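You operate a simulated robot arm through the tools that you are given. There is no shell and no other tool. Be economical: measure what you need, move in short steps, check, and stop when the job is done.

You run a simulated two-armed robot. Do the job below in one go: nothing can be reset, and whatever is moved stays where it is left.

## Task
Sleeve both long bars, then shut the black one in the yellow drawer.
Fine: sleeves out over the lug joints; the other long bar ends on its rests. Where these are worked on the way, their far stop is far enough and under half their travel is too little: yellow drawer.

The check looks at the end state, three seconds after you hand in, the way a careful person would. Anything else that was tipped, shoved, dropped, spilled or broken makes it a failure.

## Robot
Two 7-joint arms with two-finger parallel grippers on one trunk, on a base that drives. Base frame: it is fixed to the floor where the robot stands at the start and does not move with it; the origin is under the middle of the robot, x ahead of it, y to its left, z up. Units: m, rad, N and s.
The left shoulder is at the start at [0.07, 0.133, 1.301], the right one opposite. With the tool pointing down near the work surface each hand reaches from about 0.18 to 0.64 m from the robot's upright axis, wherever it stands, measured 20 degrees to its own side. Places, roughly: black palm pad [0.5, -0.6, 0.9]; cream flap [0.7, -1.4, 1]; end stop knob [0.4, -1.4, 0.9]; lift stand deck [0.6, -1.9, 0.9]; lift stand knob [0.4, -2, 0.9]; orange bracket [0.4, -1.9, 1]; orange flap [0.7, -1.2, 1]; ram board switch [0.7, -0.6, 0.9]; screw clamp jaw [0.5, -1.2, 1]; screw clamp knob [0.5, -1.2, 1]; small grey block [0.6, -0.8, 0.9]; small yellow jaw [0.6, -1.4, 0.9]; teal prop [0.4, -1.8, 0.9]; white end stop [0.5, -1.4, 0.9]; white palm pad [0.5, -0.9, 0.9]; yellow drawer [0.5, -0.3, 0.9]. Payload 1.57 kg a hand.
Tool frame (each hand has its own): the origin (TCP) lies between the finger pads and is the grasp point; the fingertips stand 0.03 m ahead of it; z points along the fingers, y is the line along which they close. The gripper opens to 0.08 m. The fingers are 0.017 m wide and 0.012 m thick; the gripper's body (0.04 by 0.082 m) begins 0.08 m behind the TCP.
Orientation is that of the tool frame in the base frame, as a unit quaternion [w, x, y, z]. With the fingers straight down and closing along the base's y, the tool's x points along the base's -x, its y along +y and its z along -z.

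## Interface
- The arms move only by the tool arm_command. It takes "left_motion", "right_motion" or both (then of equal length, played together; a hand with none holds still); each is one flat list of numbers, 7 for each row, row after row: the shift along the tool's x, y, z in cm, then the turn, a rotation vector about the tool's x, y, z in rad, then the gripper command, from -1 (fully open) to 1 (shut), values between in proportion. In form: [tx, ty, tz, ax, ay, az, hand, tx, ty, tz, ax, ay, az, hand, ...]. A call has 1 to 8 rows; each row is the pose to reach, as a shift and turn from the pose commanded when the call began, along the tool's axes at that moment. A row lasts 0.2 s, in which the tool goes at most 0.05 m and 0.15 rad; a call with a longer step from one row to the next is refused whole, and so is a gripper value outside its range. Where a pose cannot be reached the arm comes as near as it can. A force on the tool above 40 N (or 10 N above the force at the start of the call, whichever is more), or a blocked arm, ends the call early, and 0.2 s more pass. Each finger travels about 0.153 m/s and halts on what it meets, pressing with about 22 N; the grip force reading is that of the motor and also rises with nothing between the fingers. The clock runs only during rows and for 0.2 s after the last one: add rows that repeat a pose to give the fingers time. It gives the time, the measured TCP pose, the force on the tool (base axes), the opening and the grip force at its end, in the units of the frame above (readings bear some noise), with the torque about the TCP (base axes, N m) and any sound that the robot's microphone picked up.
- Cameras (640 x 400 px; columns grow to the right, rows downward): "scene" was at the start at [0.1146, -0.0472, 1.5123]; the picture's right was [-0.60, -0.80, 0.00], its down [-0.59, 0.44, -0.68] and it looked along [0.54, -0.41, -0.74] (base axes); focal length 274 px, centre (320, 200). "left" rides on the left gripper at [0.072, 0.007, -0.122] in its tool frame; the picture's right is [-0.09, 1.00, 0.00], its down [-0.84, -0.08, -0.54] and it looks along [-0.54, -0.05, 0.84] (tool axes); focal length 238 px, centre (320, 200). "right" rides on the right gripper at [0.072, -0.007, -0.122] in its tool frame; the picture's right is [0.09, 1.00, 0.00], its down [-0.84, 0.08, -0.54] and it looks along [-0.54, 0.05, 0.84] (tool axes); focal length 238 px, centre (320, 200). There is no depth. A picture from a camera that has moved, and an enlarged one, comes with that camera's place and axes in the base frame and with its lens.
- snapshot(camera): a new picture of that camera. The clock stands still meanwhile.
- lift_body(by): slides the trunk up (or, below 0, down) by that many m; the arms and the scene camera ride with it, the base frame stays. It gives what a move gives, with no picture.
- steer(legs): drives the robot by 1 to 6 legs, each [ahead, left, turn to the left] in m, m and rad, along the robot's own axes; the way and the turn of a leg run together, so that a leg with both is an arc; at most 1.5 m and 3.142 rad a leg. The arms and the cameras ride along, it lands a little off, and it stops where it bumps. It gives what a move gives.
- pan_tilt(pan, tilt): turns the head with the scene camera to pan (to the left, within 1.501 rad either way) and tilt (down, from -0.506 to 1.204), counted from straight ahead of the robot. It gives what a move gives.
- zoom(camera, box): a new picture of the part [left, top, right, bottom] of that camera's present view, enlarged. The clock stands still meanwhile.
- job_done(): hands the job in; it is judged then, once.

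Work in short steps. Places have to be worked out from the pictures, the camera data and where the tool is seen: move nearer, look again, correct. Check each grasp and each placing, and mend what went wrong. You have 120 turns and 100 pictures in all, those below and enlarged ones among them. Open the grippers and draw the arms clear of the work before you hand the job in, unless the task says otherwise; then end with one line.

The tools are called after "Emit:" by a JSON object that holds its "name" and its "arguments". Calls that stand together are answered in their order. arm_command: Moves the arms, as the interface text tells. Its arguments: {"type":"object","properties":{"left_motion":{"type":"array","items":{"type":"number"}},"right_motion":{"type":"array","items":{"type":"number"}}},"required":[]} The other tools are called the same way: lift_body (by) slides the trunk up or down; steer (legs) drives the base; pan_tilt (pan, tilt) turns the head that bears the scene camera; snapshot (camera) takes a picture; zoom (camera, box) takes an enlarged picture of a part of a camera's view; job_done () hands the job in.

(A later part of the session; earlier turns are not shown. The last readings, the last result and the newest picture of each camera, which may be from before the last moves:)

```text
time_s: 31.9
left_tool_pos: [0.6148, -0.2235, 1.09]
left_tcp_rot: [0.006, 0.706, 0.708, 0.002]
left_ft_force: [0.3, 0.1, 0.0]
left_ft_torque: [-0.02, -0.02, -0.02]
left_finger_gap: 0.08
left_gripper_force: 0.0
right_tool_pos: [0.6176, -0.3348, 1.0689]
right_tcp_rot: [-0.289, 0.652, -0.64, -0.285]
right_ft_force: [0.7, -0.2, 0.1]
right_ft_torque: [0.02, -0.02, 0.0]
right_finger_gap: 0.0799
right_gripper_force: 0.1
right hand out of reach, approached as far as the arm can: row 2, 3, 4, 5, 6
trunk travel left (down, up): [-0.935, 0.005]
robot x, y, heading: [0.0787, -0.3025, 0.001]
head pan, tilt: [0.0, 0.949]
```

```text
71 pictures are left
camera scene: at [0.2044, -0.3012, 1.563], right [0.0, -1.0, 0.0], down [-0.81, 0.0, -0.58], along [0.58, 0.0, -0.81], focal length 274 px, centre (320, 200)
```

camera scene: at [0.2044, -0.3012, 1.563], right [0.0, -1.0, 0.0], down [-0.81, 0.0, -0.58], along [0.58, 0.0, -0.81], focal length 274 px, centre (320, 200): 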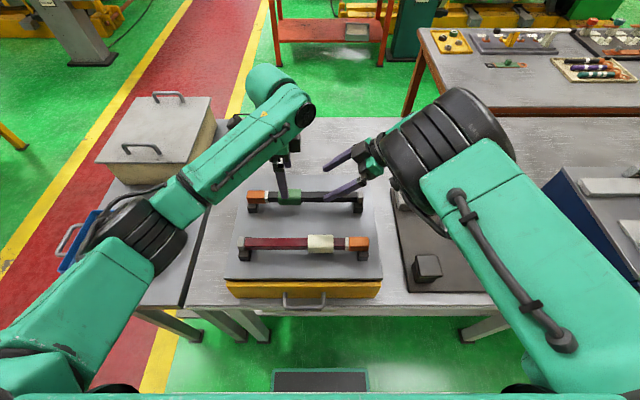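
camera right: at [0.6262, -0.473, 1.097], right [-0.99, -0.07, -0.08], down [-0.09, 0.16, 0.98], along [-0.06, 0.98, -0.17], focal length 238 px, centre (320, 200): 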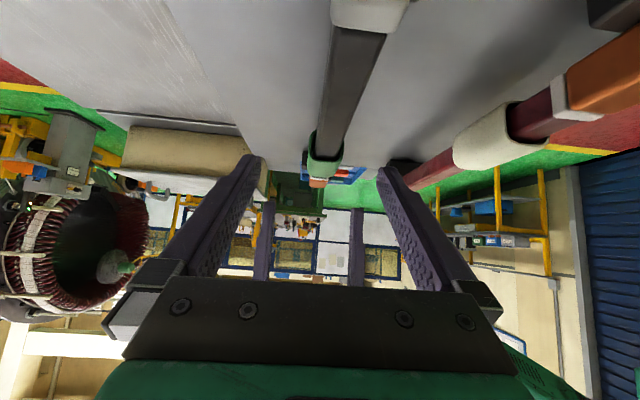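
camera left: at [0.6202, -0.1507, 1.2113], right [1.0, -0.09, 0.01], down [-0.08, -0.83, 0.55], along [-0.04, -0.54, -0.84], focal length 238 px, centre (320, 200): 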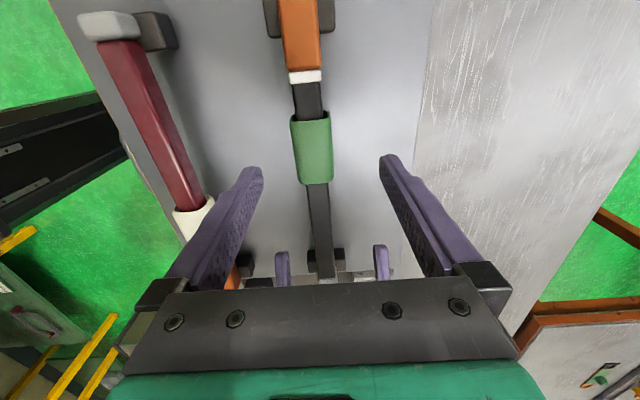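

Bar x≈0.610. I descend both: right onto the bar (z≈1.01), left around the sleeve (z≈1.013), still open.

Emit:
{"name": "arm_command", "arguments": {"right_motion": [1.1, 0.2, 1, 0, 0, 0, -1, 2.2, 0.4, 2, 0, 0, 0, -1, 3.3, 0.6, 3, 0, 0, 0, -1, 4.4, 0.6, 4, 0, 0, 0, -1], "left_motion": [0, -0.2, 2, 0, 0, 0, -1, 0, -0.4, 4, 0, 0, 0, -1, 0, -0.4, 6, 0, 0, 0, -1, 0, -0.4, 7.7, 0, 0, 0, -1]}}

Emit:
{"name": "zoom", "arguments": {"camera": "scene", "box": [220, 120, 412, 240]}}

Emit:
{"name": "snapshot", "arguments": {"camera": "right"}}

Emit:
{"name": "snapshot", "arguments": {"camera": "left"}}

```text
time_s: 33.0
left_tool_pos: [0.6115, -0.2243, 1.0122]
left_tcp_rot: [0.006, 0.706, 0.708, 0.002]
left_ft_force: [0.6, -0.1, 0.4]
left_ft_torque: [0.01, -0.02, 0.01]
left_finger_gap: 0.08
left_gripper_force: 0.1
right_tool_pos: [0.6125, -0.3346, 1.0098]
right_tcp_rot: [-0.288, 0.652, -0.641, -0.284]
right_ft_force: [0.3, -0.1, 0.3]
right_ft_torque: [-0.01, 0.02, -0.03]
right_finger_gap: 0.08
right_gripper_force: 0.0
trunk travel left (down, up): [-0.935, 0.005]
robot x, y, heading: [0.0831, -0.3004, 0.002]
head pan, tilt: [0.0, 0.949]
```

```text
3.33 times, centred on (316, 180) of scene
camera zoom: at [0.2042, -0.3021, 1.563], right [0.0, -1.0, 0.0], down [-0.81, 0.0, -0.58], along [0.58, 0.0, -0.81], focal length 915 px, centre (333, 267)
```

zoom: 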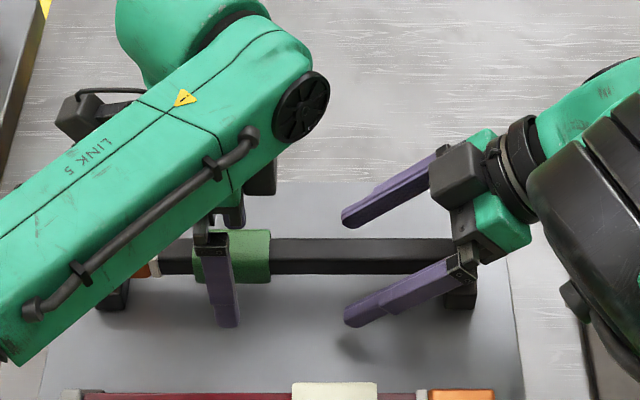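

```text
69 pictures are left
camera right: at [0.6196, -0.4734, 1.0382], right [-0.99, -0.07, -0.08], down [-0.09, 0.16, 0.98], along [-0.06, 0.98, -0.17], focal length 238 px, centre (320, 200)
```

right: 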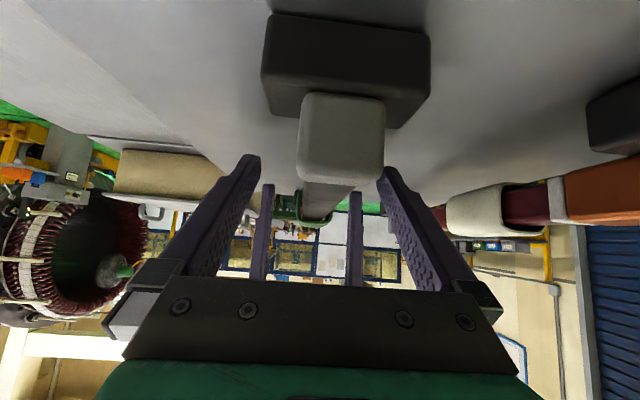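

```text
68 pictures are left
camera left: at [0.6167, -0.152, 1.1343], right [1.0, -0.09, 0.01], down [-0.08, -0.83, 0.55], along [-0.04, -0.54, -0.84], focal length 238 px, centre (320, 200)
```

left: 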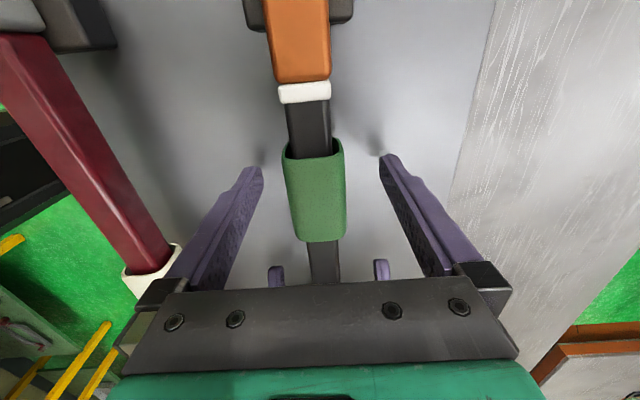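

Alignment is good within ~2 mm. Close the right on the bar, then the left on the sleeve.

Emit:
{"name": "arm_command", "arguments": {"right_motion": [0, 0.1, 0, 0, 0, 0, 0, 0, 0.1, 0, 0, 0, 0, 1, 0, 0.1, 0, 0, 0, 0, 1, 0, 0.1, 0, 0, 0, 0, 1, 0, 0.1, 0, 0, 0, 0, 1, 0, 0.1, 0, 0, 0, 0, 1], "left_motion": [0, 0, 0, 0, 0, 0, -1, 0, 0, 0, 0, 0, 0, -1, 0, 0, 0, 0, 0, 0, -1, 0, 0, 0, 0, 0, 0, 1, 0, 0, 0, 0, 0, 0, 1, 0, 0, 0, 0, 0, 0, 1]}}

```text
time_s: 34.4
left_tool_pos: [0.6091, -0.2248, 1.013]
left_tcp_rot: [0.006, 0.707, 0.707, 0.002]
left_ft_force: [-13.8, 0.0, 5.9]
left_ft_torque: [-0.22, 0.24, -0.49]
left_finger_gap: 0.0349
left_gripper_force: 22.1
right_tool_pos: [0.6094, -0.3347, 1.0086]
right_tcp_rot: [-0.29, 0.652, -0.641, -0.283]
right_ft_force: [12.8, 0.8, -1.9]
right_ft_torque: [0.09, -0.11, -0.8]
right_finger_gap: 0.0218
right_gripper_force: 21.7
trunk travel left (down, up): [-0.935, 0.005]
robot x, y, heading: [0.0842, -0.3013, -0.001]
head pan, tilt: [0.0, 0.949]
```

Both gripped (sleeve 35 mm, bar 22 mm), with some opposing x load. I relax it by ~2 mm and slide the sleeve +y toward the orange end.

Emit:
{"name": "arm_command", "arguments": {"left_motion": [0, -0.2, 0, 0, 0, 0, 1, 0.5, -0.2, 0, 0, 0, 0, 1, 1, -0.2, 0, 0, 0, 0, 1, 1.5, -0.2, 0, 0, 0, 0, 1, 2, -0.2, 0, 0, 0, 0, 1]}}

Emit:
{"name": "snapshot", "arguments": {"camera": "left"}}

```text
time_s: 35.5
left_tool_pos: [0.609, -0.2042, 1.0135]
left_tcp_rot: [0.007, 0.706, 0.708, 0.003]
left_ft_force: [-2.5, -2.4, -1.5]
left_ft_torque: [-0.33, 0.14, 0.07]
left_finger_gap: 0.0345
left_gripper_force: 22.0
right_tool_pos: [0.6102, -0.3345, 1.0087]
right_tcp_rot: [-0.29, 0.652, -0.64, -0.284]
right_ft_force: [4.3, 2.3, 3.5]
right_ft_torque: [0.11, -0.06, -0.46]
right_finger_gap: 0.022
right_gripper_force: 21.9
trunk travel left (down, up): [-0.935, 0.005]
robot x, y, heading: [0.0778, -0.3039, -0.003]
head pan, tilt: [0.0, 0.949]
```

```text
67 pictures are left
camera left: at [0.6143, -0.1317, 1.1344], right [1.0, -0.09, 0.01], down [-0.08, -0.83, 0.55], along [-0.04, -0.54, -0.84], focal length 238 px, centre (320, 200)
```

left: 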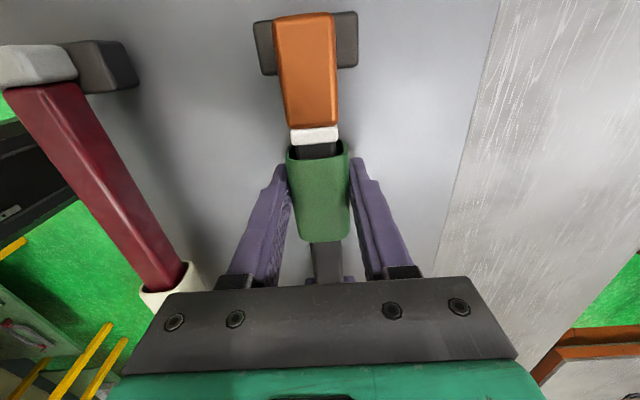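

Slides easily (~2.4 N). Continue 1.5 cm more, watching force.

Emit:
{"name": "arm_command", "arguments": {"left_motion": [0.4, 0, 0, 0, 0, 0, 1, 0.8, 0, 0, 0, 0, 0, 1, 1.2, 0, 0, 0, 0, 0, 1, 1.6, 0, 0, 0, 0, 0, 1]}}

Emit:
{"name": "zoom", "arguments": {"camera": "left", "box": [220, 0, 420, 125]}}

```text
time_s: 36.5
left_tool_pos: [0.6099, -0.188, 1.0131]
left_tcp_rot: [0.006, 0.706, 0.708, 0.002]
left_ft_force: [-2.9, -4.0, -2.7]
left_ft_torque: [-0.09, 0.07, 0.06]
left_finger_gap: 0.0346
left_gripper_force: 22.1
right_tool_pos: [0.6105, -0.3348, 1.0087]
right_tcp_rot: [-0.288, 0.653, -0.64, -0.284]
right_ft_force: [2.1, 2.8, 5.9]
right_ft_torque: [0.56, 0.0, -0.51]
right_finger_gap: 0.0219
right_gripper_force: 21.7
trunk travel left (down, up): [-0.935, 0.005]
robot x, y, heading: [0.0787, -0.3045, -0.006]
head pan, tilt: [0.0, 0.949]
```

```text
3.20 times, centred on (320, 62) of left
camera zoom: at [0.6141, -0.1153, 1.1346], right [1.0, -0.09, 0.01], down [-0.08, -0.83, 0.55], along [-0.04, -0.54, -0.84], focal length 763 px, centre (320, 640)
```

zoom: 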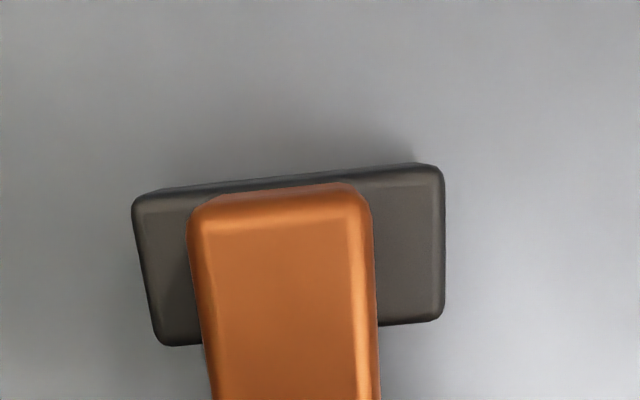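

Emit:
{"name": "zoom", "arguments": {"camera": "left", "box": [220, 80, 420, 205]}}

```text
3.20 times, centred on (320, 142) of left
camera zoom: at [0.6141, -0.1153, 1.1346], right [1.0, -0.09, 0.01], down [-0.08, -0.83, 0.55], along [-0.04, -0.54, -0.84], focal length 763 px, centre (320, 384)
```

zoom: 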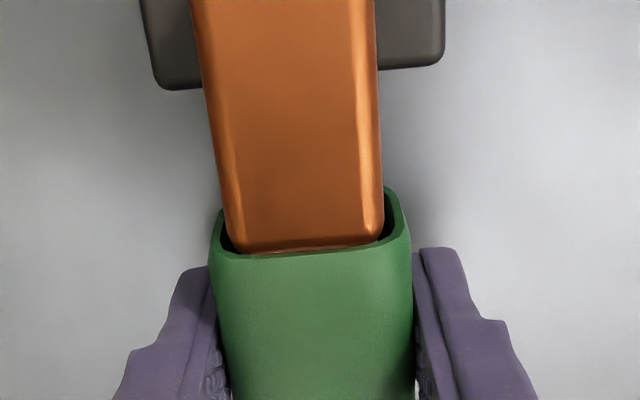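

The sleeve passes over the orange lug. Continue in small steps until it's centred on the joint or meets a stop.

Emit:
{"name": "arm_command", "arguments": {"left_motion": [0.3, 0, 0, 0, 0, 0, 1, 0.6, 0, 0, 0, 0, 0, 1, 0.9, 0, 0, 0, 0, 0, 1, 1.2, 0, 0, 0, 0, 0, 1]}}

Emit:
{"name": "arm_command", "arguments": {"left_motion": [0.3, 0, 0, 0, 0, 0, 1, 0.6, 0, 0, 0, 0, 0, 1, 0.9, 0, 0, 0, 0, 0, 1, 1.2, 0, 0, 0, 0, 0, 1]}}

Emit:
{"name": "snapshot", "arguments": {"camera": "left"}}

```text
time_s: 37.5
left_tool_pos: [0.6086, -0.1752, 1.0134]
left_tcp_rot: [0.006, 0.706, 0.708, 0.003]
left_ft_force: [-5.2, -3.1, -0.6]
left_ft_torque: [0.28, 0.1, -0.18]
left_finger_gap: 0.0345
left_gripper_force: 21.6
right_tool_pos: [0.6095, -0.3344, 1.0096]
right_tcp_rot: [-0.288, 0.653, -0.641, -0.283]
right_ft_force: [5.6, 4.1, 2.7]
right_ft_torque: [0.4, -0.04, -0.58]
right_finger_gap: 0.0221
right_gripper_force: 21.7
trunk travel left (down, up): [-0.935, 0.005]
robot x, y, heading: [0.0813, -0.3039, 0.0]
head pan, tilt: [0.0, 0.949]
```

```text
time_s: 38.5
left_tool_pos: [0.6088, -0.1672, 1.0131]
left_tcp_rot: [0.009, 0.707, 0.707, 0.001]
left_ft_force: [-5.3, -19.7, 2.0]
left_ft_torque: [-0.03, 0.23, -0.13]
left_finger_gap: 0.0348
left_gripper_force: 21.7
right_tool_pos: [0.6091, -0.3324, 1.0092]
right_tcp_rot: [-0.29, 0.653, -0.64, -0.284]
right_ft_force: [6.6, 16.8, 0.3]
right_ft_torque: [-0.11, -0.15, -0.77]
right_finger_gap: 0.0223
right_gripper_force: 22.5
trunk travel left (down, up): [-0.935, 0.005]
robot x, y, heading: [0.078, -0.3055, -0.002]
head pan, tilt: [0.0, 0.949]
```

```text
64 pictures are left
camera left: at [0.6141, -0.0945, 1.1341], right [1.0, -0.09, 0.01], down [-0.09, -0.83, 0.55], along [-0.04, -0.55, -0.84], focal length 238 px, centre (320, 200)
```

left: 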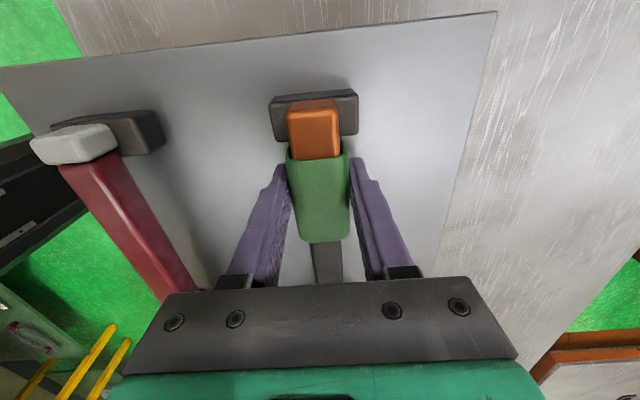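

The sleeve hit its far stop (~20 N), centred on the joint. Release both and back away upward.

Emit:
{"name": "arm_command", "arguments": {"left_motion": [-0.3, 0, 0, 0, 0, 0, 0.3, -0.3, 0, 0, 0, 0, 0, -1, -0.3, 0, 0, 0, 0, 0, -1, -0.3, 0, -2, 0, 0, 0, -1, -0.3, 0, -5, 0, 0, 0, -1, -0.3, 0, -9, 0, 0, 0, -1]}}

Emit:
{"name": "arm_command", "arguments": {"right_motion": [0, 0, 0, 0, 0, 0, 0.3, 0, 0, 0, 0, 0, 0, -1, 0, 0, 0, 0, 0, 0, -1, -1.5, 0, -1.5, 0, 0, 0, -1, -3.5, 0, -3.5, 0, 0, 0, -1, -6, 0, -6, 0, 0, 0, -1]}}

Emit:
{"name": "steer", "arguments": {"legs": [[-0.1, 0, 0]]}}

Emit:
{"name": "zoom", "arguments": {"camera": "scene", "box": [220, 100, 444, 240]}}

```text
time_s: 40.0
left_tool_pos: [0.6078, -0.1664, 1.1039]
left_tcp_rot: [0.005, 0.706, 0.708, 0.003]
left_ft_force: [-0.2, 0.4, 0.7]
left_ft_torque: [-0.01, -0.01, -0.03]
left_finger_gap: 0.08
left_gripper_force: 0.2
right_tool_pos: [0.609, -0.3344, 1.0085]
right_tcp_rot: [-0.29, 0.652, -0.641, -0.283]
right_ft_force: [-1.2, -1.7, 1.8]
right_ft_torque: [-0.16, 0.1, -0.06]
right_finger_gap: 0.0219
right_gripper_force: 22.1
trunk travel left (down, up): [-0.935, 0.005]
robot x, y, heading: [0.0781, -0.3029, 0.001]
head pan, tilt: [0.0, 0.949]
```

```text
time_s: 41.4
left_tool_pos: [0.608, -0.1661, 1.1031]
left_tcp_rot: [0.006, 0.706, 0.708, 0.002]
left_ft_force: [-0.2, 0.3, -0.7]
left_ft_torque: [-0.01, -0.02, -0.01]
left_finger_gap: 0.0803
left_gripper_force: 0.0
right_tool_pos: [0.6157, -0.3438, 1.0924]
right_tcp_rot: [-0.289, 0.653, -0.64, -0.285]
right_ft_force: [0.6, 0.6, 0.4]
right_ft_torque: [-0.05, -0.02, -0.01]
right_finger_gap: 0.0797
right_gripper_force: 0.0
right hand out of reach, approached as far as the arm can: row 5, 6
trunk travel left (down, up): [-0.935, 0.005]
robot x, y, heading: [0.0832, -0.3044, 0.004]
head pan, tilt: [0.0, 0.949]
```

```text
time_s: 42.5
left_tool_pos: [0.5147, -0.166, 1.1008]
left_tcp_rot: [0.004, 0.706, 0.708, 0.001]
left_ft_force: [0.7, -0.3, -0.7]
left_ft_torque: [-0.03, 0.04, -0.02]
left_finger_gap: 0.0804
left_gripper_force: 0.1
right_tool_pos: [0.5218, -0.3447, 1.0895]
right_tcp_rot: [-0.287, 0.653, -0.641, -0.285]
right_ft_force: [0.8, 0.4, -0.3]
right_ft_torque: [0.05, 0.0, -0.01]
right_finger_gap: 0.08
right_gripper_force: 0.0
trunk travel left (down, up): [-0.935, 0.005]
robot x, y, heading: [-0.0188, -0.3057, 0.001]
head pan, tilt: [0.0, 0.949]
```

```text
2.86 times, centred on (332, 170) of scene
camera zoom: at [0.1115, -0.3015, 1.5623], right [0.0, -1.0, 0.0], down [-0.82, 0.0, -0.58], along [0.58, 0.0, -0.82], focal length 784 px, centre (286, 286)
```

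zoom: 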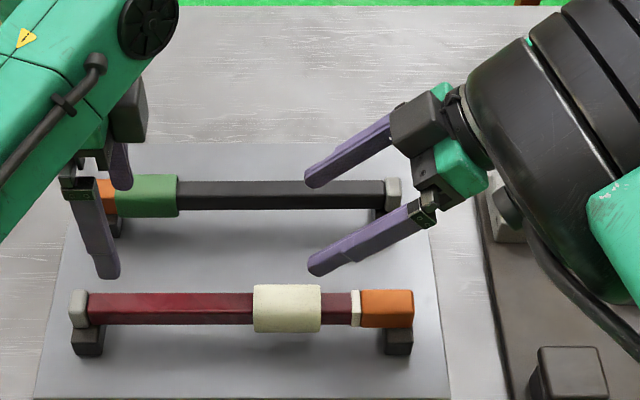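

Black sleeve is over its joint. Now maroon at x≈0.480, sleeve centre y≈-0.302: left will hold at y≈-0.166, right takes the sleeve. Move over, then descend.

Emit:
{"name": "arm_command", "arguments": {"left_motion": [0, -1.5, 0, 0, 0, 0, -1, 0, -3.5, 0, 0, 0, 0, -1, 0, -3.5, 1.5, 0, 0, 0, -1, 0, -3.5, 3, 0, 0, 0, -1], "right_motion": [-0.7, 1.1, 0.8, 0, 0, 0, -1, -1.4, 2.2, 1.6, 0, 0, 0, -1, -2.1, 3.2, 2.4, 0, 0, 0, -1, -2.9, 4.2, 3.2, 0, 0, 0, -1]}}

Emit:
{"name": "snapshot", "arguments": {"camera": "left"}}

Emit:
{"name": "snapshot", "arguments": {"camera": "right"}}

```text
time_s: 43.5
left_tool_pos: [0.4745, -0.1668, 1.0728]
left_tcp_rot: [0.006, 0.706, 0.708, 0.003]
left_ft_force: [0.1, -0.8, -0.9]
left_ft_torque: [-0.01, 0.0, -0.01]
left_finger_gap: 0.0798
left_gripper_force: 0.0
right_tool_pos: [0.5188, -0.3382, 1.0845]
right_tcp_rot: [-0.288, 0.653, -0.639, -0.285]
right_ft_force: [-0.6, -0.4, 0.4]
right_ft_torque: [0.0, 0.02, -0.01]
right_finger_gap: 0.08
right_gripper_force: 0.0
right hand out of reach, approached as far as the arm can: row 1, 2, 3, 4
trunk travel left (down, up): [-0.935, 0.005]
robot x, y, heading: [-0.0206, -0.3005, 0.005]
head pan, tilt: [0.0, 0.949]
```

```text
62 pictures are left
camera left: at [0.4793, -0.0938, 1.1942], right [1.0, -0.09, 0.01], down [-0.08, -0.83, 0.55], along [-0.04, -0.54, -0.84], focal length 238 px, centre (320, 200)
```

left: 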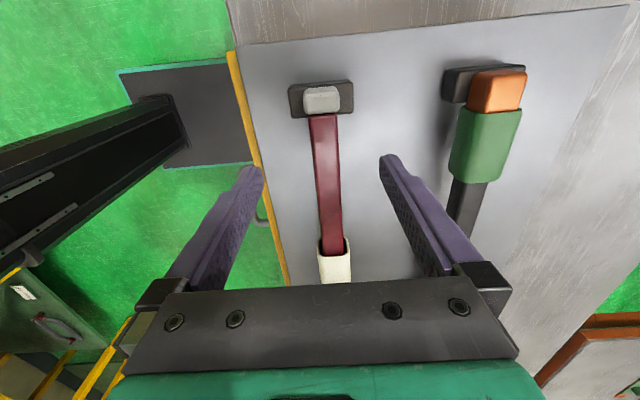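

```text
61 pictures are left
camera right: at [0.5278, -0.4771, 1.1116], right [-0.99, -0.08, -0.08], down [-0.09, 0.16, 0.98], along [-0.06, 0.98, -0.17], focal length 238 px, centre (320, 200)
```

right: 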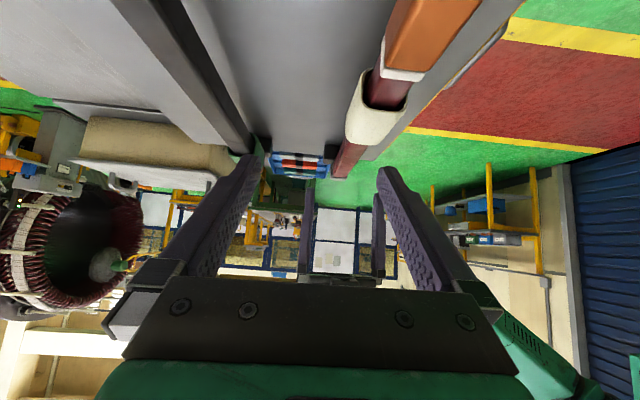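

The right can't retract further, so I back the base 0.055 m and adjust outward.

Emit:
{"name": "steer", "arguments": {"legs": [[-0.055, 0, 0]]}}

Emit:
{"name": "arm_command", "arguments": {"left_motion": [0, 2, 0, 0, 0, 0, -1, 0, 4, 0, 0, 0, 0, -1, 0, 6, 0, 0, 0, 0, -1, 0, 6, 0, 0, 0, 0, -1], "right_motion": [-0.7, -0.5, 0.8, 0, 0, 0, -1, -1.4, -1, 1.6, 0, 0, 0, -1, -2.1, -1.5, 2.4, 0, 0, 0, -1, -2.4, -1.5, 2.7, 0, 0, 0, -1]}}

Emit:
{"name": "snapshot", "arguments": {"camera": "right"}}

```text
time_s: 44.5
left_tool_pos: [0.4279, -0.1662, 1.0692]
left_tcp_rot: [0.002, 0.706, 0.708, -0.001]
left_ft_force: [0.9, -0.5, -0.6]
left_ft_torque: [-0.02, 0.07, -0.01]
left_finger_gap: 0.08
left_gripper_force: 0.1
right_tool_pos: [0.4713, -0.3391, 1.0773]
right_tcp_rot: [-0.285, 0.652, -0.641, -0.288]
right_ft_force: [0.0, -0.7, -0.3]
right_ft_torque: [0.03, 0.02, 0.04]
right_finger_gap: 0.0801
right_gripper_force: 0.0
trunk travel left (down, up): [-0.935, 0.005]
robot x, y, heading: [-0.0731, -0.3031, -0.001]
head pan, tilt: [0.0, 0.949]
```

```text
time_s: 45.5
left_tool_pos: [0.4796, -0.1664, 1.0746]
left_tcp_rot: [0.007, 0.706, 0.709, 0.003]
left_ft_force: [-0.3, -0.7, -0.7]
left_ft_torque: [0.0, -0.04, 0.01]
left_finger_gap: 0.0803
left_gripper_force: 0.0
right_tool_pos: [0.482, -0.3041, 1.0825]
right_tcp_rot: [-0.287, 0.654, -0.639, -0.286]
right_ft_force: [0.6, 0.4, -0.3]
right_ft_torque: [0.0, -0.01, -0.01]
right_finger_gap: 0.08
right_gripper_force: 0.0
right hand out of reach, approached as far as the arm can: row 3, 4
trunk travel left (down, up): [-0.935, 0.005]
robot x, y, heading: [-0.0738, -0.3003, -0.002]
head pan, tilt: [0.0, 0.949]
```

```text
60 pictures are left
camera right: at [0.4913, -0.4424, 1.1106], right [-0.99, -0.08, -0.08], down [-0.09, 0.16, 0.98], along [-0.06, 0.98, -0.16], focal length 238 px, centre (320, 200)
```

right: 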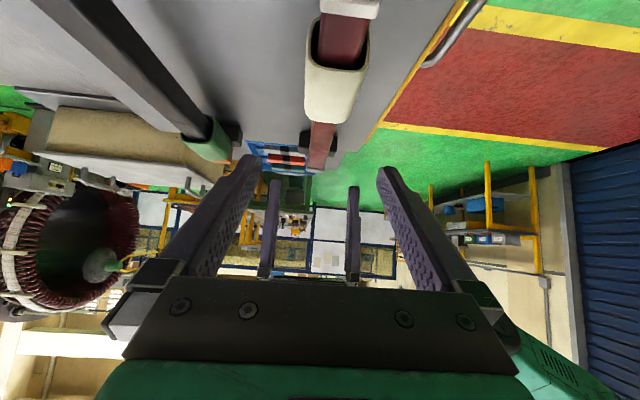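

Aligned (x≈0.48). Descend both.

Emit:
{"name": "arm_command", "arguments": {"left_motion": [0, 0, 1.6, 0, 0, 0, -1, 0, 0, 3.2, 0, 0, 0, -1, 0, 0, 4.8, 0, 0, 0, -1, 0, 0, 6.3, 0, 0, 0, -1], "right_motion": [1.3, 0.1, 1.2, 0, 0, 0, -1, 2.7, 0.2, 2.4, 0, 0, 0, -1, 4, 0.2, 3.6, 0, 0, 0, -1, 5.4, 0.2, 4.9, 0, 0, 0, -1]}}

Emit:
{"name": "snapshot", "arguments": {"camera": "right"}}

Emit:
{"name": "snapshot", "arguments": {"camera": "left"}}

```text
time_s: 46.5
left_tool_pos: [0.4816, -0.1671, 1.0102]
left_tcp_rot: [0.006, 0.706, 0.708, 0.002]
left_ft_force: [-0.4, -0.1, -0.3]
left_ft_torque: [0.0, 0.02, 0.04]
left_finger_gap: 0.0796
left_gripper_force: 0.0
right_tool_pos: [0.4819, -0.3043, 1.0087]
right_tcp_rot: [-0.288, 0.653, -0.64, -0.285]
right_ft_force: [-0.5, -0.3, -0.3]
right_ft_torque: [0.02, 0.02, -0.02]
right_finger_gap: 0.08
right_gripper_force: 0.0
trunk travel left (down, up): [-0.935, 0.005]
robot x, y, heading: [-0.0781, -0.3041, -0.001]
head pan, tilt: [0.0, 0.949]
```

```text
59 pictures are left
camera right: at [0.4918, -0.4429, 1.0363], right [-0.99, -0.08, -0.08], down [-0.09, 0.16, 0.98], along [-0.06, 0.98, -0.16], focal length 238 px, centre (320, 200)
```

right: 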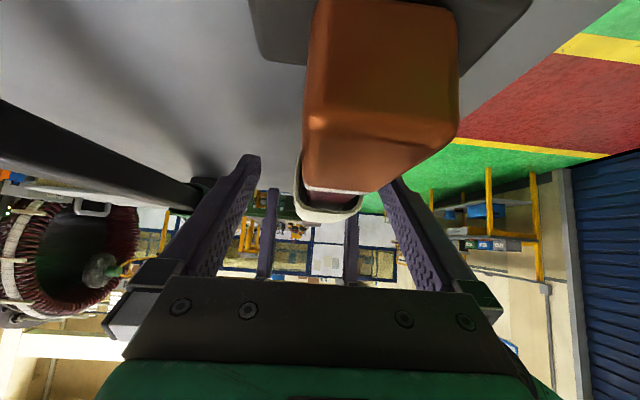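

```text
58 pictures are left
camera left: at [0.4864, -0.0943, 1.1311], right [1.0, -0.09, 0.01], down [-0.08, -0.83, 0.54], along [-0.04, -0.54, -0.84], focal length 238 px, centre (320, 200)
```

left: 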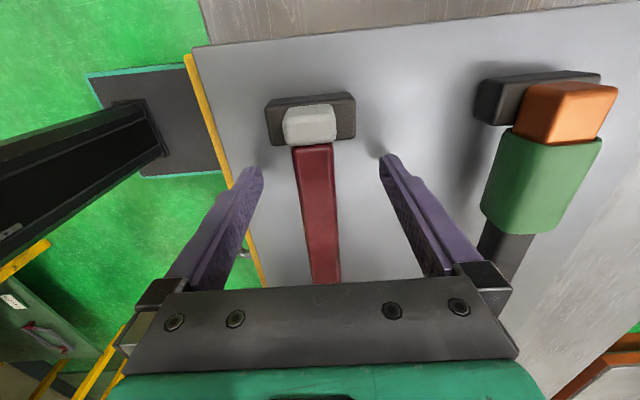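

Good. Close left on the bar, then right on the sleeve.

Emit:
{"name": "arm_command", "arguments": {"left_motion": [0, -0.1, 0, 0, 0, 0, 0, 0, -0.1, 0, 0, 0, 0, 1, 0, -0.1, 0, 0, 0, 0, 1, 0, -0.1, 0, 0, 0, 0, 1, 0, -0.1, 0, 0, 0, 0, 1, 0, -0.1, 0, 0, 0, 0, 1], "right_motion": [0, 0, 0, 0, 0, 0, -1, 0, 0, 0, 0, 0, 0, -1, 0, 0, 0, 0, 0, 0, -1, 0, 0, 0, 0, 0, 0, 1, 0, 0, 0, 0, 0, 0, 1, 0, 0, 0, 0, 0, 0, 1]}}

```text
time_s: 47.9
left_tool_pos: [0.479, -0.166, 1.0116]
left_tcp_rot: [0.006, 0.705, 0.709, 0.004]
left_ft_force: [5.2, 1.4, 0.3]
left_ft_torque: [-0.19, 0.03, 0.51]
left_finger_gap: 0.0218
left_gripper_force: 21.7
right_tool_pos: [0.4823, -0.3043, 1.0077]
right_tcp_rot: [-0.288, 0.654, -0.639, -0.285]
right_ft_force: [-6.1, -2.1, 0.6]
right_ft_torque: [0.21, 0.05, 0.01]
right_finger_gap: 0.0347
right_gripper_force: 22.4
trunk travel left (down, up): [-0.935, 0.005]
robot x, y, heading: [-0.0717, -0.302, -0.002]
head pan, tilt: [0.0, 0.949]
```

Gripped. Slide the cream sleeve −y by 4 cm.

Emit:
{"name": "arm_command", "arguments": {"right_motion": [0.34, 0.1, -0.37, 0, 0, 0, 1, 0.67, 0.1, -0.74, 0, 0, 0, 1, 1, 0.1, -1.11, 0, 0, 0, 1, 1.34, 0.1, -1.48, 0, 0, 0, 1, 1.67, 0.1, -1.85, 0, 0, 0, 1, 2.01, 0.1, -2.22, 0, 0, 0, 1, 2.34, 0.1, -2.6, 0, 0, 0, 1, 2.68, 0.1, -2.97, 0, 0, 0, 1]}}

Emit:
{"name": "zoom", "arguments": {"camera": "scene", "box": [220, 160, 444, 300]}}

```text
time_s: 49.6
left_tool_pos: [0.4798, -0.1659, 1.0113]
left_tcp_rot: [0.006, 0.706, 0.708, 0.003]
left_ft_force: [-2.0, -3.0, 6.7]
left_ft_torque: [-0.49, 0.07, 0.29]
left_finger_gap: 0.0221
left_gripper_force: 21.8
right_tool_pos: [0.4811, -0.3446, 1.0087]
right_tcp_rot: [-0.287, 0.653, -0.64, -0.284]
right_ft_force: [1.2, 2.4, -5.1]
right_ft_torque: [-0.45, -0.01, -0.44]
right_finger_gap: 0.035
right_gripper_force: 22.2
trunk travel left (down, up): [-0.935, 0.005]
robot x, y, heading: [-0.0749, -0.3016, 0.0]
head pan, tilt: [0.0, 0.949]
```

```text
2.86 times, centred on (332, 230) of scene
camera zoom: at [0.0498, -0.3018, 1.563], right [0.0, -1.0, 0.0], down [-0.81, 0.0, -0.58], along [0.58, 0.0, -0.81], focal length 784 px, centre (286, 114)
```

zoom: 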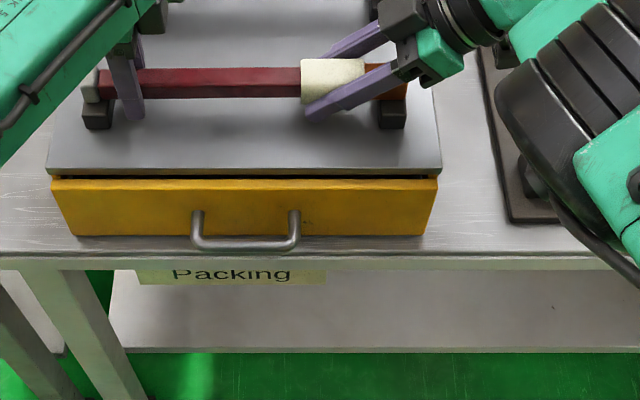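

Continue toward the stop with a slight lowering.

Emit:
{"name": "arm_command", "arguments": {"right_motion": [0.27, 0, -0.15, 0, 0, 0, 1, 0.47, 0, -0.37, 0, 0, 0, 1, 0.67, 0, -0.59, 0, 0, 0, 1, 0.87, 0, -0.81, 0, 0, 0, 1, 1.07, 0, -1.03, 0, 0, 0, 1, 1.27, 0, -1.25, 0, 0, 0, 1]}}

Emit:
{"name": "zoom", "arguments": {"camera": "scene", "box": [220, 160, 444, 300]}}

```text
time_s: 51.0
left_tool_pos: [0.48, -0.1679, 1.0105]
left_tcp_rot: [0.008, 0.706, 0.708, 0.001]
left_ft_force: [1.6, -9.5, 4.6]
left_ft_torque: [0.36, 0.06, 0.38]
left_finger_gap: 0.0218
left_gripper_force: 21.9
right_tool_pos: [0.4825, -0.3605, 1.0082]
right_tcp_rot: [-0.289, 0.653, -0.639, -0.286]
right_ft_force: [-0.1, 12.3, 0.9]
right_ft_torque: [-0.1, 0.02, -0.42]
right_finger_gap: 0.035
right_gripper_force: 22.5
trunk travel left (down, up): [-0.935, 0.005]
robot x, y, heading: [-0.074, -0.3022, 0.0]
head pan, tilt: [0.0, 0.949]
```

```text
2.86 times, centred on (332, 230) of scene
camera zoom: at [0.0495, -0.3006, 1.563], right [0.0, -1.0, 0.0], down [-0.81, 0.0, -0.58], along [0.58, 0.0, -0.81], focal length 784 px, centre (286, 114)
```

zoom: 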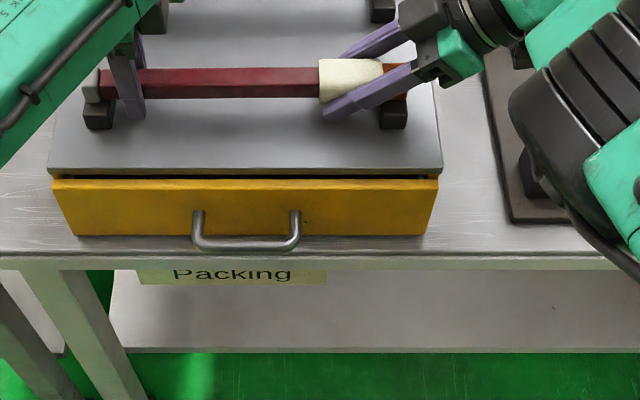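

Stop reached (12 N at 56 mm travel). One small extra push, then release right, then left.

Emit:
{"name": "arm_command", "arguments": {"right_motion": [0.13, 0, -0.15, 0, 0, 0, 1, 0, 0, 0, 0, 0, 0, 1, 0, 0, 0, 0, 0, 0, -1, 0, 0, 0, 0, 0, 0, -1, -1.1, 0, -1, 0, 0, 0, -1, -3, 0, -2.7, 0, 0, 0, -1, -5, 0, -4.5, 0, 0, 0, -1, -6, 0, -6, 0, 0, 0, -1]}}

Emit:
{"name": "arm_command", "arguments": {"left_motion": [0, 0, 0, 0, 0, 0, 0.3, 0, 0, 0, 0, 0, 0, -1, 0, 0, 0, 0, 0, 0, -1, 0, 0, -2, 0, 0, 0, -1, 0, 0, -5, 0, 0, 0, -1, 0, 0, -8, 0, 0, 0, -1]}}

Emit:
{"name": "snapshot", "arguments": {"camera": "scene"}}

Emit:
{"name": "snapshot", "arguments": {"camera": "left"}}

```text
time_s: 52.9
left_tool_pos: [0.4789, -0.1662, 1.0108]
left_tcp_rot: [0.007, 0.706, 0.708, 0.003]
left_ft_force: [-1.5, 2.4, 1.1]
left_ft_torque: [0.64, 0.07, -0.01]
left_finger_gap: 0.0221
left_gripper_force: 22.0
right_tool_pos: [0.4796, -0.3659, 1.0926]
right_tcp_rot: [-0.289, 0.653, -0.64, -0.285]
right_ft_force: [0.7, -0.2, 0.0]
right_ft_torque: [-0.01, -0.03, 0.02]
right_finger_gap: 0.0801
right_gripper_force: 0.1
trunk travel left (down, up): [-0.935, 0.005]
robot x, y, heading: [-0.073, -0.3031, 0.004]
head pan, tilt: [0.0, 0.949]
```

```text
time_s: 54.2
left_tool_pos: [0.4799, -0.1662, 1.0914]
left_tcp_rot: [0.006, 0.706, 0.708, 0.003]
left_ft_force: [0.1, 0.3, -0.4]
left_ft_torque: [0.01, 0.03, 0.03]
left_finger_gap: 0.08
left_gripper_force: 0.0
right_tool_pos: [0.4814, -0.3662, 1.0931]
right_tcp_rot: [-0.289, 0.653, -0.64, -0.284]
right_ft_force: [0.2, 1.3, -0.4]
right_ft_torque: [0.04, -0.02, -0.01]
right_finger_gap: 0.08
right_gripper_force: 0.1
trunk travel left (down, up): [-0.935, 0.005]
robot x, y, heading: [-0.0771, -0.3015, 0.001]
head pan, tilt: [0.0, 0.949]
```

```text
55 pictures are left
camera scene: at [0.0497, -0.3017, 1.563], right [0.0, -1.0, 0.0], down [-0.81, 0.0, -0.58], along [0.58, 0.0, -0.81], focal length 274 px, centre (320, 200)
```

scene: 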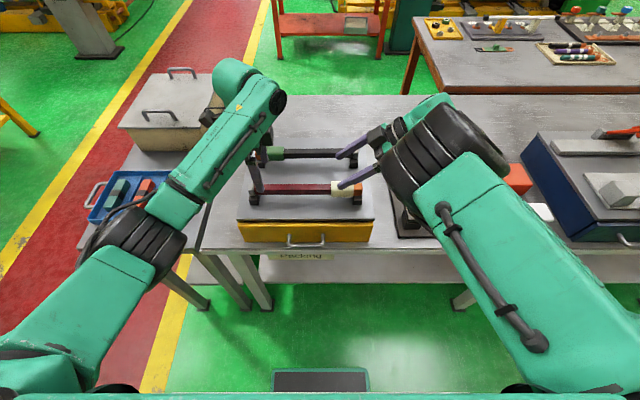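

```text
54 pictures are left
camera left: at [0.4838, -0.094, 1.2116], right [1.0, -0.09, 0.01], down [-0.08, -0.83, 0.55], along [-0.04, -0.54, -0.84], focal length 238 px, centre (320, 200)
```

left: 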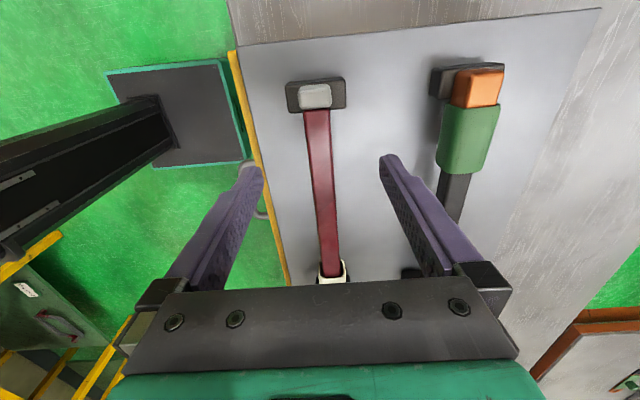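

Both sleeves are on. Next the drawer handle (estimate x≈0.38, y≈-0.263, z≈0.89). I move the right aside and the left above and in front of the handle with a slight forward tilt.

Emit:
{"name": "arm_command", "arguments": {"left_motion": [-1.6, -2, 0, -0.05, 0, 0, -1, -3.2, -4, 0, -0.1, 0, 0, -1, -4.8, -6, 0, -0.15, 0, 0, -1, -6.4, -8, 0, -0.2, 0, 0, -1, -8, -10, 1, -0.25, 0, 0, -1, -9.7, -12, 2, -0.25, 0, 0, -1], "right_motion": [1, 0, -1.8, 0, 0, 0, -1, 2, 0, -3.6, 0, 0, 0, -1, 3, 0, -5.4, 0, 0, 0, -1, 4, 0, -7.2, 0, 0, 0, -1, 5, 0, -9, 0, 0, 0, -1, 5.8, 0, -10.9, 0, 0, 0, -1]}}

Emit:
{"name": "snapshot", "arguments": {"camera": "left"}}

Emit:
{"name": "snapshot", "arguments": {"camera": "scene"}}

```text
time_s: 55.6
left_tool_pos: [0.3591, -0.2634, 1.0703]
left_tcp_rot: [0.095, 0.7, 0.702, 0.091]
left_ft_force: [0.8, 0.1, -0.1]
left_ft_torque: [-0.01, 0.0, -0.01]
left_finger_gap: 0.0802
left_gripper_force: 0.1
right_tool_pos: [0.4823, -0.4865, 1.1231]
right_tcp_rot: [-0.289, 0.652, -0.64, -0.284]
right_ft_force: [0.0, -0.7, -0.1]
right_ft_torque: [0.04, -0.01, 0.0]
right_finger_gap: 0.0798
right_gripper_force: 0.0
trunk travel left (down, up): [-0.935, 0.005]
robot x, y, heading: [-0.0713, -0.3042, 0.0]
head pan, tilt: [0.0, 0.949]
```

```text
53 pictures are left
camera left: at [0.3331, -0.1921, 1.1885], right [0.96, -0.09, 0.26], down [-0.21, -0.84, 0.51], along [0.17, -0.54, -0.82], focal length 238 px, centre (320, 200)
```

left: 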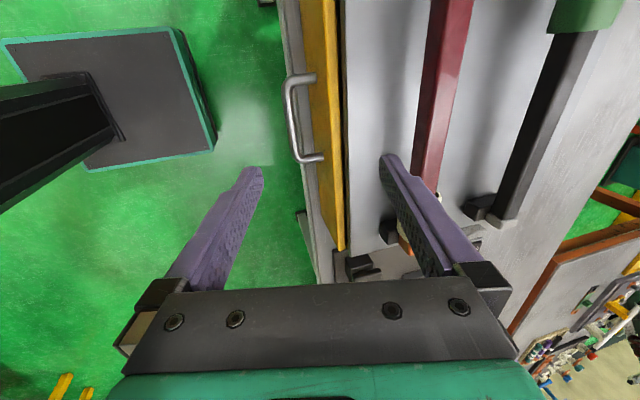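

```text
52 pictures are left
camera scene: at [0.0494, -0.3033, 1.563], right [0.0, -1.0, 0.0], down [-0.81, 0.0, -0.58], along [0.58, 0.0, -0.81], focal length 274 px, centre (320, 200)
```

scene: 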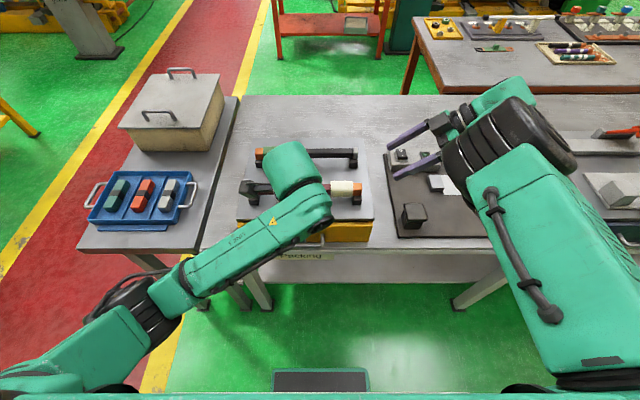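

Triangulated handle bar: x≈0.367, y≈-0.26, z≈0.92. Go down to z≈1.0 with half-closed fingers and look again.

Emit:
{"name": "arm_command", "arguments": {"left_motion": [0, -0.5, 1.7, 0, 0, 0, -0.5, 0, -0.9, 3.4, 0, 0, 0, 0, 0, -1.4, 5.1, 0, 0, 0, 0, 0, -1.8, 6.7, 0, 0, 0, 0, 0, -1.8, 6.7, 0, 0, 0, 0]}}

Emit:
{"name": "snapshot", "arguments": {"camera": "left"}}

```text
time_s: 56.9
left_tool_pos: [0.359, -0.2635, 1.0002]
left_tcp_rot: [0.095, 0.7, 0.702, 0.091]
left_ft_force: [-0.6, 0.8, -0.7]
left_ft_torque: [-0.04, 0.0, 0.01]
left_finger_gap: 0.0401
left_gripper_force: 0.0
right_tool_pos: [0.4832, -0.4853, 1.1239]
right_tcp_rot: [-0.289, 0.653, -0.641, -0.284]
right_ft_force: [0.4, 0.3, -0.5]
right_ft_torque: [-0.01, -0.01, -0.01]
right_finger_gap: 0.08
right_gripper_force: 0.0
trunk travel left (down, up): [-0.935, 0.005]
robot x, y, heading: [-0.0738, -0.3033, -0.0]
head pan, tilt: [0.0, 0.949]
```

```text
51 pictures are left
camera left: at [0.3335, -0.1913, 1.1189], right [0.96, -0.09, 0.26], down [-0.21, -0.84, 0.51], along [0.17, -0.54, -0.82], focal length 238 px, centre (320, 200)
```

left: 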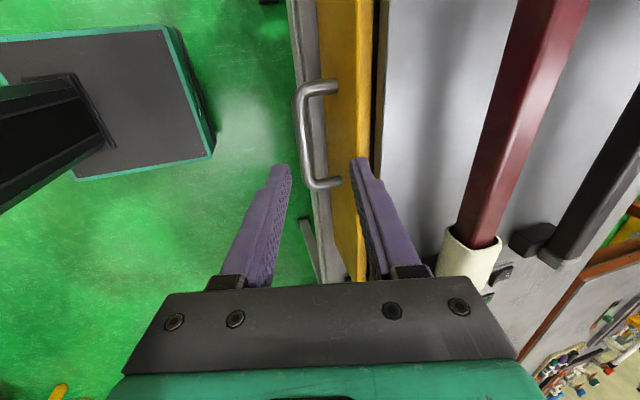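

Handle bar refined: x≈0.368, y≈-0.259, z≈0.91; gap to the front ~2 cm. I remove the tilt, narrow the fingers to ~20 mm and hover just above it.

Emit:
{"name": "arm_command", "arguments": {"left_motion": [0.1, 0, 1, 0.09, 0, 0, 0.5, 0.2, -0.1, 2, 0.18, 0, 0, 0.5, 0.4, -0.15, 3, 0.262, 0, 0, 0.5, 0.4, -0.17, 4.1, 0.262, 0, 0, 0.5]}}

Emit:
{"name": "snapshot", "arguments": {"camera": "left"}}

```text
time_s: 57.9
left_tool_pos: [0.3697, -0.2593, 0.9598]
left_tcp_rot: [0.002, 0.706, 0.709, -0.002]
left_ft_force: [-0.3, -0.4, -0.7]
left_ft_torque: [-0.03, 0.0, 0.0]
left_finger_gap: 0.02
left_gripper_force: 0.2
right_tool_pos: [0.4833, -0.4848, 1.1233]
right_tcp_rot: [-0.288, 0.653, -0.64, -0.284]
right_ft_force: [-0.7, -0.2, -0.8]
right_ft_torque: [0.03, -0.03, -0.04]
right_finger_gap: 0.0799
right_gripper_force: 0.1
trunk travel left (down, up): [-0.935, 0.005]
robot x, y, heading: [-0.0751, -0.3026, -0.004]
head pan, tilt: [0.0, 0.949]
```

```text
50 pictures are left
camera left: at [0.3749, -0.1875, 1.0813], right [1.0, -0.09, 0.0], down [-0.07, -0.83, 0.55], along [-0.05, -0.54, -0.84], focal length 238 px, centre (320, 200)
```

left: 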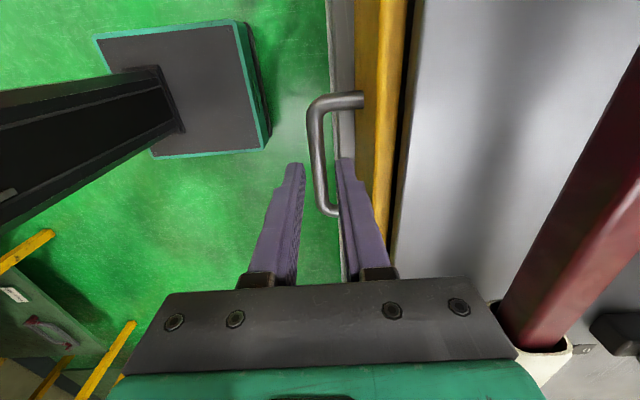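

Bar is ~3 mm toward −x of centre; correct and descend 3.8 cm, then close.

Emit:
{"name": "arm_command", "arguments": {"left_motion": [0, -0.3, 0, 0, 0, 0, 0.5, 0, -0.3, 1.3, 0, 0, 0, 0.5, 0, -0.3, 2.6, 0, 0, 0, 0.5, 0, -0.3, 3.9, 0, 0, 0, 0.5]}}

Emit:
{"name": "snapshot", "arguments": {"camera": "left"}}

```text
time_s: 58.9
left_tool_pos: [0.3645, -0.2601, 0.9211]
left_tcp_rot: [0.002, 0.706, 0.708, -0.001]
left_ft_force: [0.8, 0.2, 0.1]
left_ft_torque: [0.02, 0.02, 0.0]
left_finger_gap: 0.02
left_gripper_force: 0.0
right_tool_pos: [0.4829, -0.4858, 1.1236]
right_tcp_rot: [-0.29, 0.652, -0.641, -0.284]
right_ft_force: [0.2, 0.0, 0.1]
right_ft_torque: [-0.01, 0.0, 0.01]
right_finger_gap: 0.0798
right_gripper_force: 0.0
trunk travel left (down, up): [-0.935, 0.005]
robot x, y, heading: [-0.0749, -0.3029, -0.001]
head pan, tilt: [0.0, 0.949]
```

```text
49 pictures are left
camera left: at [0.3718, -0.1878, 1.0423], right [1.0, -0.09, 0.0], down [-0.07, -0.83, 0.55], along [-0.05, -0.54, -0.84], focal length 238 px, centre (320, 200)
```

left: 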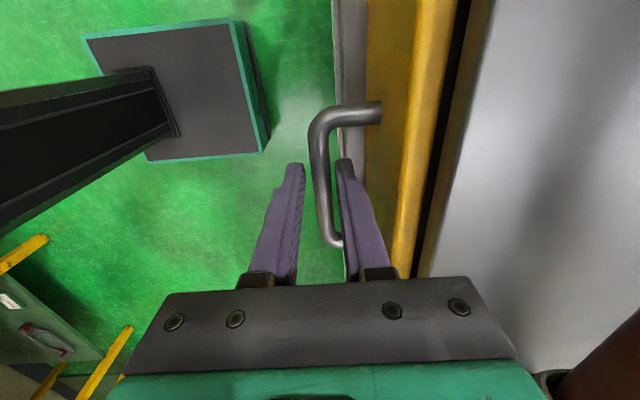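

The handle bar is between the fingers. Close and try a short pull.

Emit:
{"name": "arm_command", "arguments": {"left_motion": [0, 0, 0.3, 0, 0, 0, 1, 0, 0, 0.3, 0, 0, 0, 1, 0, 0, 0.3, 0, 0, 0, 1, 0, -0.8, 0.3, 0, 0, 0, 1, 0, -1.6, 0.3, 0, 0, 0, 1, 0, -2.4, 0.3, 0, 0, 0, 1]}}

Emit:
{"name": "snapshot", "arguments": {"camera": "left"}}

```text
time_s: 60.2
left_tool_pos: [0.3397, -0.259, 0.9193]
left_tcp_rot: [0.004, 0.706, 0.708, -0.002]
left_ft_force: [1.4, 0.0, 21.7]
left_ft_torque: [-0.29, -0.03, 0.4]
left_finger_gap: 0.0116
left_gripper_force: 29.3
right_tool_pos: [0.48, -0.4853, 1.125]
right_tcp_rot: [-0.29, 0.652, -0.64, -0.284]
right_ft_force: [-0.3, -0.4, -0.5]
right_ft_torque: [0.01, -0.01, 0.01]
right_finger_gap: 0.0799
right_gripper_force: 0.0
trunk travel left (down, up): [-0.935, 0.005]
robot x, y, heading: [-0.077, -0.2981, -0.003]
head pan, tilt: [0.0, 0.949]
```

```text
48 pictures are left
camera left: at [0.3457, -0.1878, 1.0402], right [1.0, -0.09, 0.0], down [-0.08, -0.83, 0.55], along [-0.05, -0.55, -0.84], focal length 238 px, centre (320, 200)
```

left: 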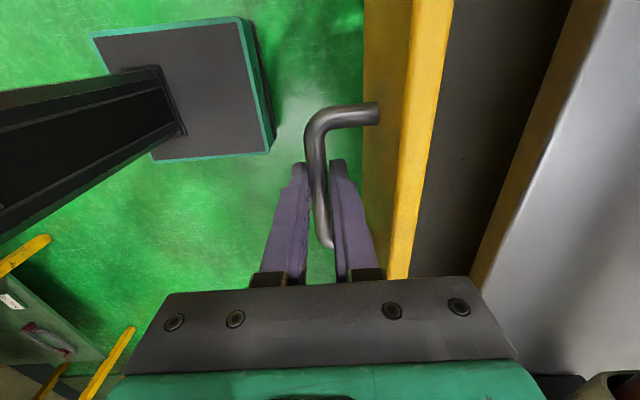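

The drawer moves. Relieve the vertical load and pull 12 cm more.

Emit:
{"name": "arm_command", "arguments": {"left_motion": [0, -1, -0.3, 0, 0, 0, 1, 0, -2.5, -0.4, 0, 0, 0, 1, 0, -4, -0.4, 0, 0, 0, 1, 0, -5.5, -0.4, 0, 0, 0, 1, 0, -7, -0.4, 0, 0, 0, 1, 0, -8.5, -0.4, 0, 0, 0, 1, 0, -10, -0.4, 0, 0, 0, 1, 0, -11.5, -0.4, 0, 0, 0, 1]}}

Emit:
{"name": "snapshot", "arguments": {"camera": "scene"}}

```text
time_s: 62.0
left_tool_pos: [0.2267, -0.2597, 0.9214]
left_tcp_rot: [0.0, 0.706, 0.708, -0.003]
left_ft_force: [0.4, 0.4, -22.7]
left_ft_torque: [-0.25, -0.03, 0.32]
left_finger_gap: 0.0119
left_gripper_force: 29.6
right_tool_pos: [0.4856, -0.4854, 1.1218]
right_tcp_rot: [-0.288, 0.652, -0.641, -0.285]
right_ft_force: [0.0, 0.4, -0.1]
right_ft_torque: [0.0, 0.0, 0.02]
right_finger_gap: 0.0802
right_gripper_force: 0.2
trunk travel left (down, up): [-0.935, 0.005]
robot x, y, heading: [-0.069, -0.304, -0.001]
head pan, tilt: [0.0, 0.949]
```

```text
47 pictures are left
camera scene: at [0.0522, -0.3013, 1.5627], right [0.0, -1.0, 0.0], down [-0.81, 0.0, -0.58], along [0.58, 0.0, -0.81], focal length 274 px, centre (320, 200)
```

scene: 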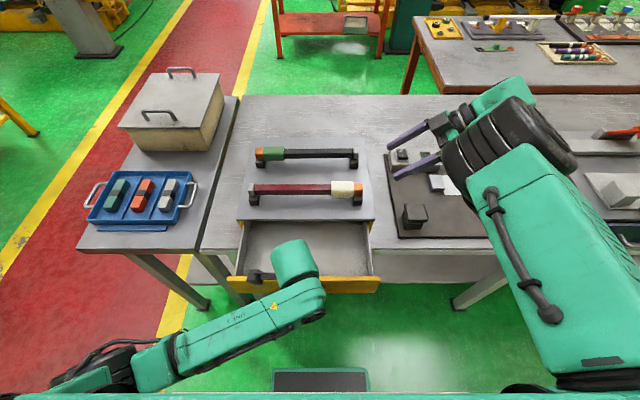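

Opened 14 cm. Pull further, until the stop, correcting z.

Emit:
{"name": "arm_command", "arguments": {"left_motion": [0, -1, 0.2, 0, 0, 0, 1, 0, -2, 0.2, 0, 0, 0, 1, 0, -3, 0.2, 0, 0, 0, 1, 0, -4, 0.2, 0, 0, 0, 1, 0, -5, 0.2, 0, 0, 0, 1, 0, -6, 0.2, 0, 0, 0, 1]}}

Emit:
{"name": "zoom", "arguments": {"camera": "scene", "box": [200, 120, 456, 280]}}

```text
time_s: 63.5
left_tool_pos: [0.165, -0.2603, 0.9213]
left_tcp_rot: [0.004, 0.706, 0.708, -0.002]
left_ft_force: [1.5, 5.5, 20.8]
left_ft_torque: [0.35, -0.01, 0.36]
left_finger_gap: 0.0116
left_gripper_force: 29.3
right_tool_pos: [0.4808, -0.4844, 1.1229]
right_tcp_rot: [-0.289, 0.653, -0.641, -0.283]
right_ft_force: [-0.2, 0.6, 0.3]
right_ft_torque: [0.01, -0.01, 0.0]
right_finger_gap: 0.0801
right_gripper_force: 0.0
trunk travel left (down, up): [-0.935, 0.005]
robot x, y, heading: [-0.072, -0.299, 0.001]
head pan, tilt: [0.0, 0.949]
```

```text
2.50 times, centred on (328, 200) of scene
camera zoom: at [0.0478, -0.2996, 1.5634], right [0.0, -1.0, 0.0], down [-0.81, 0.0, -0.58], along [0.58, 0.0, -0.81], focal length 686 px, centre (300, 200)
```

zoom: 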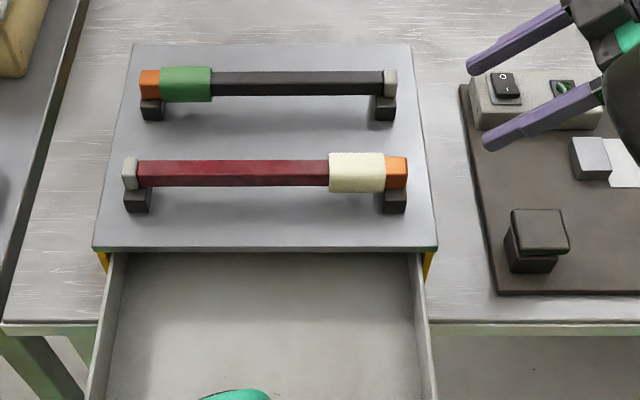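

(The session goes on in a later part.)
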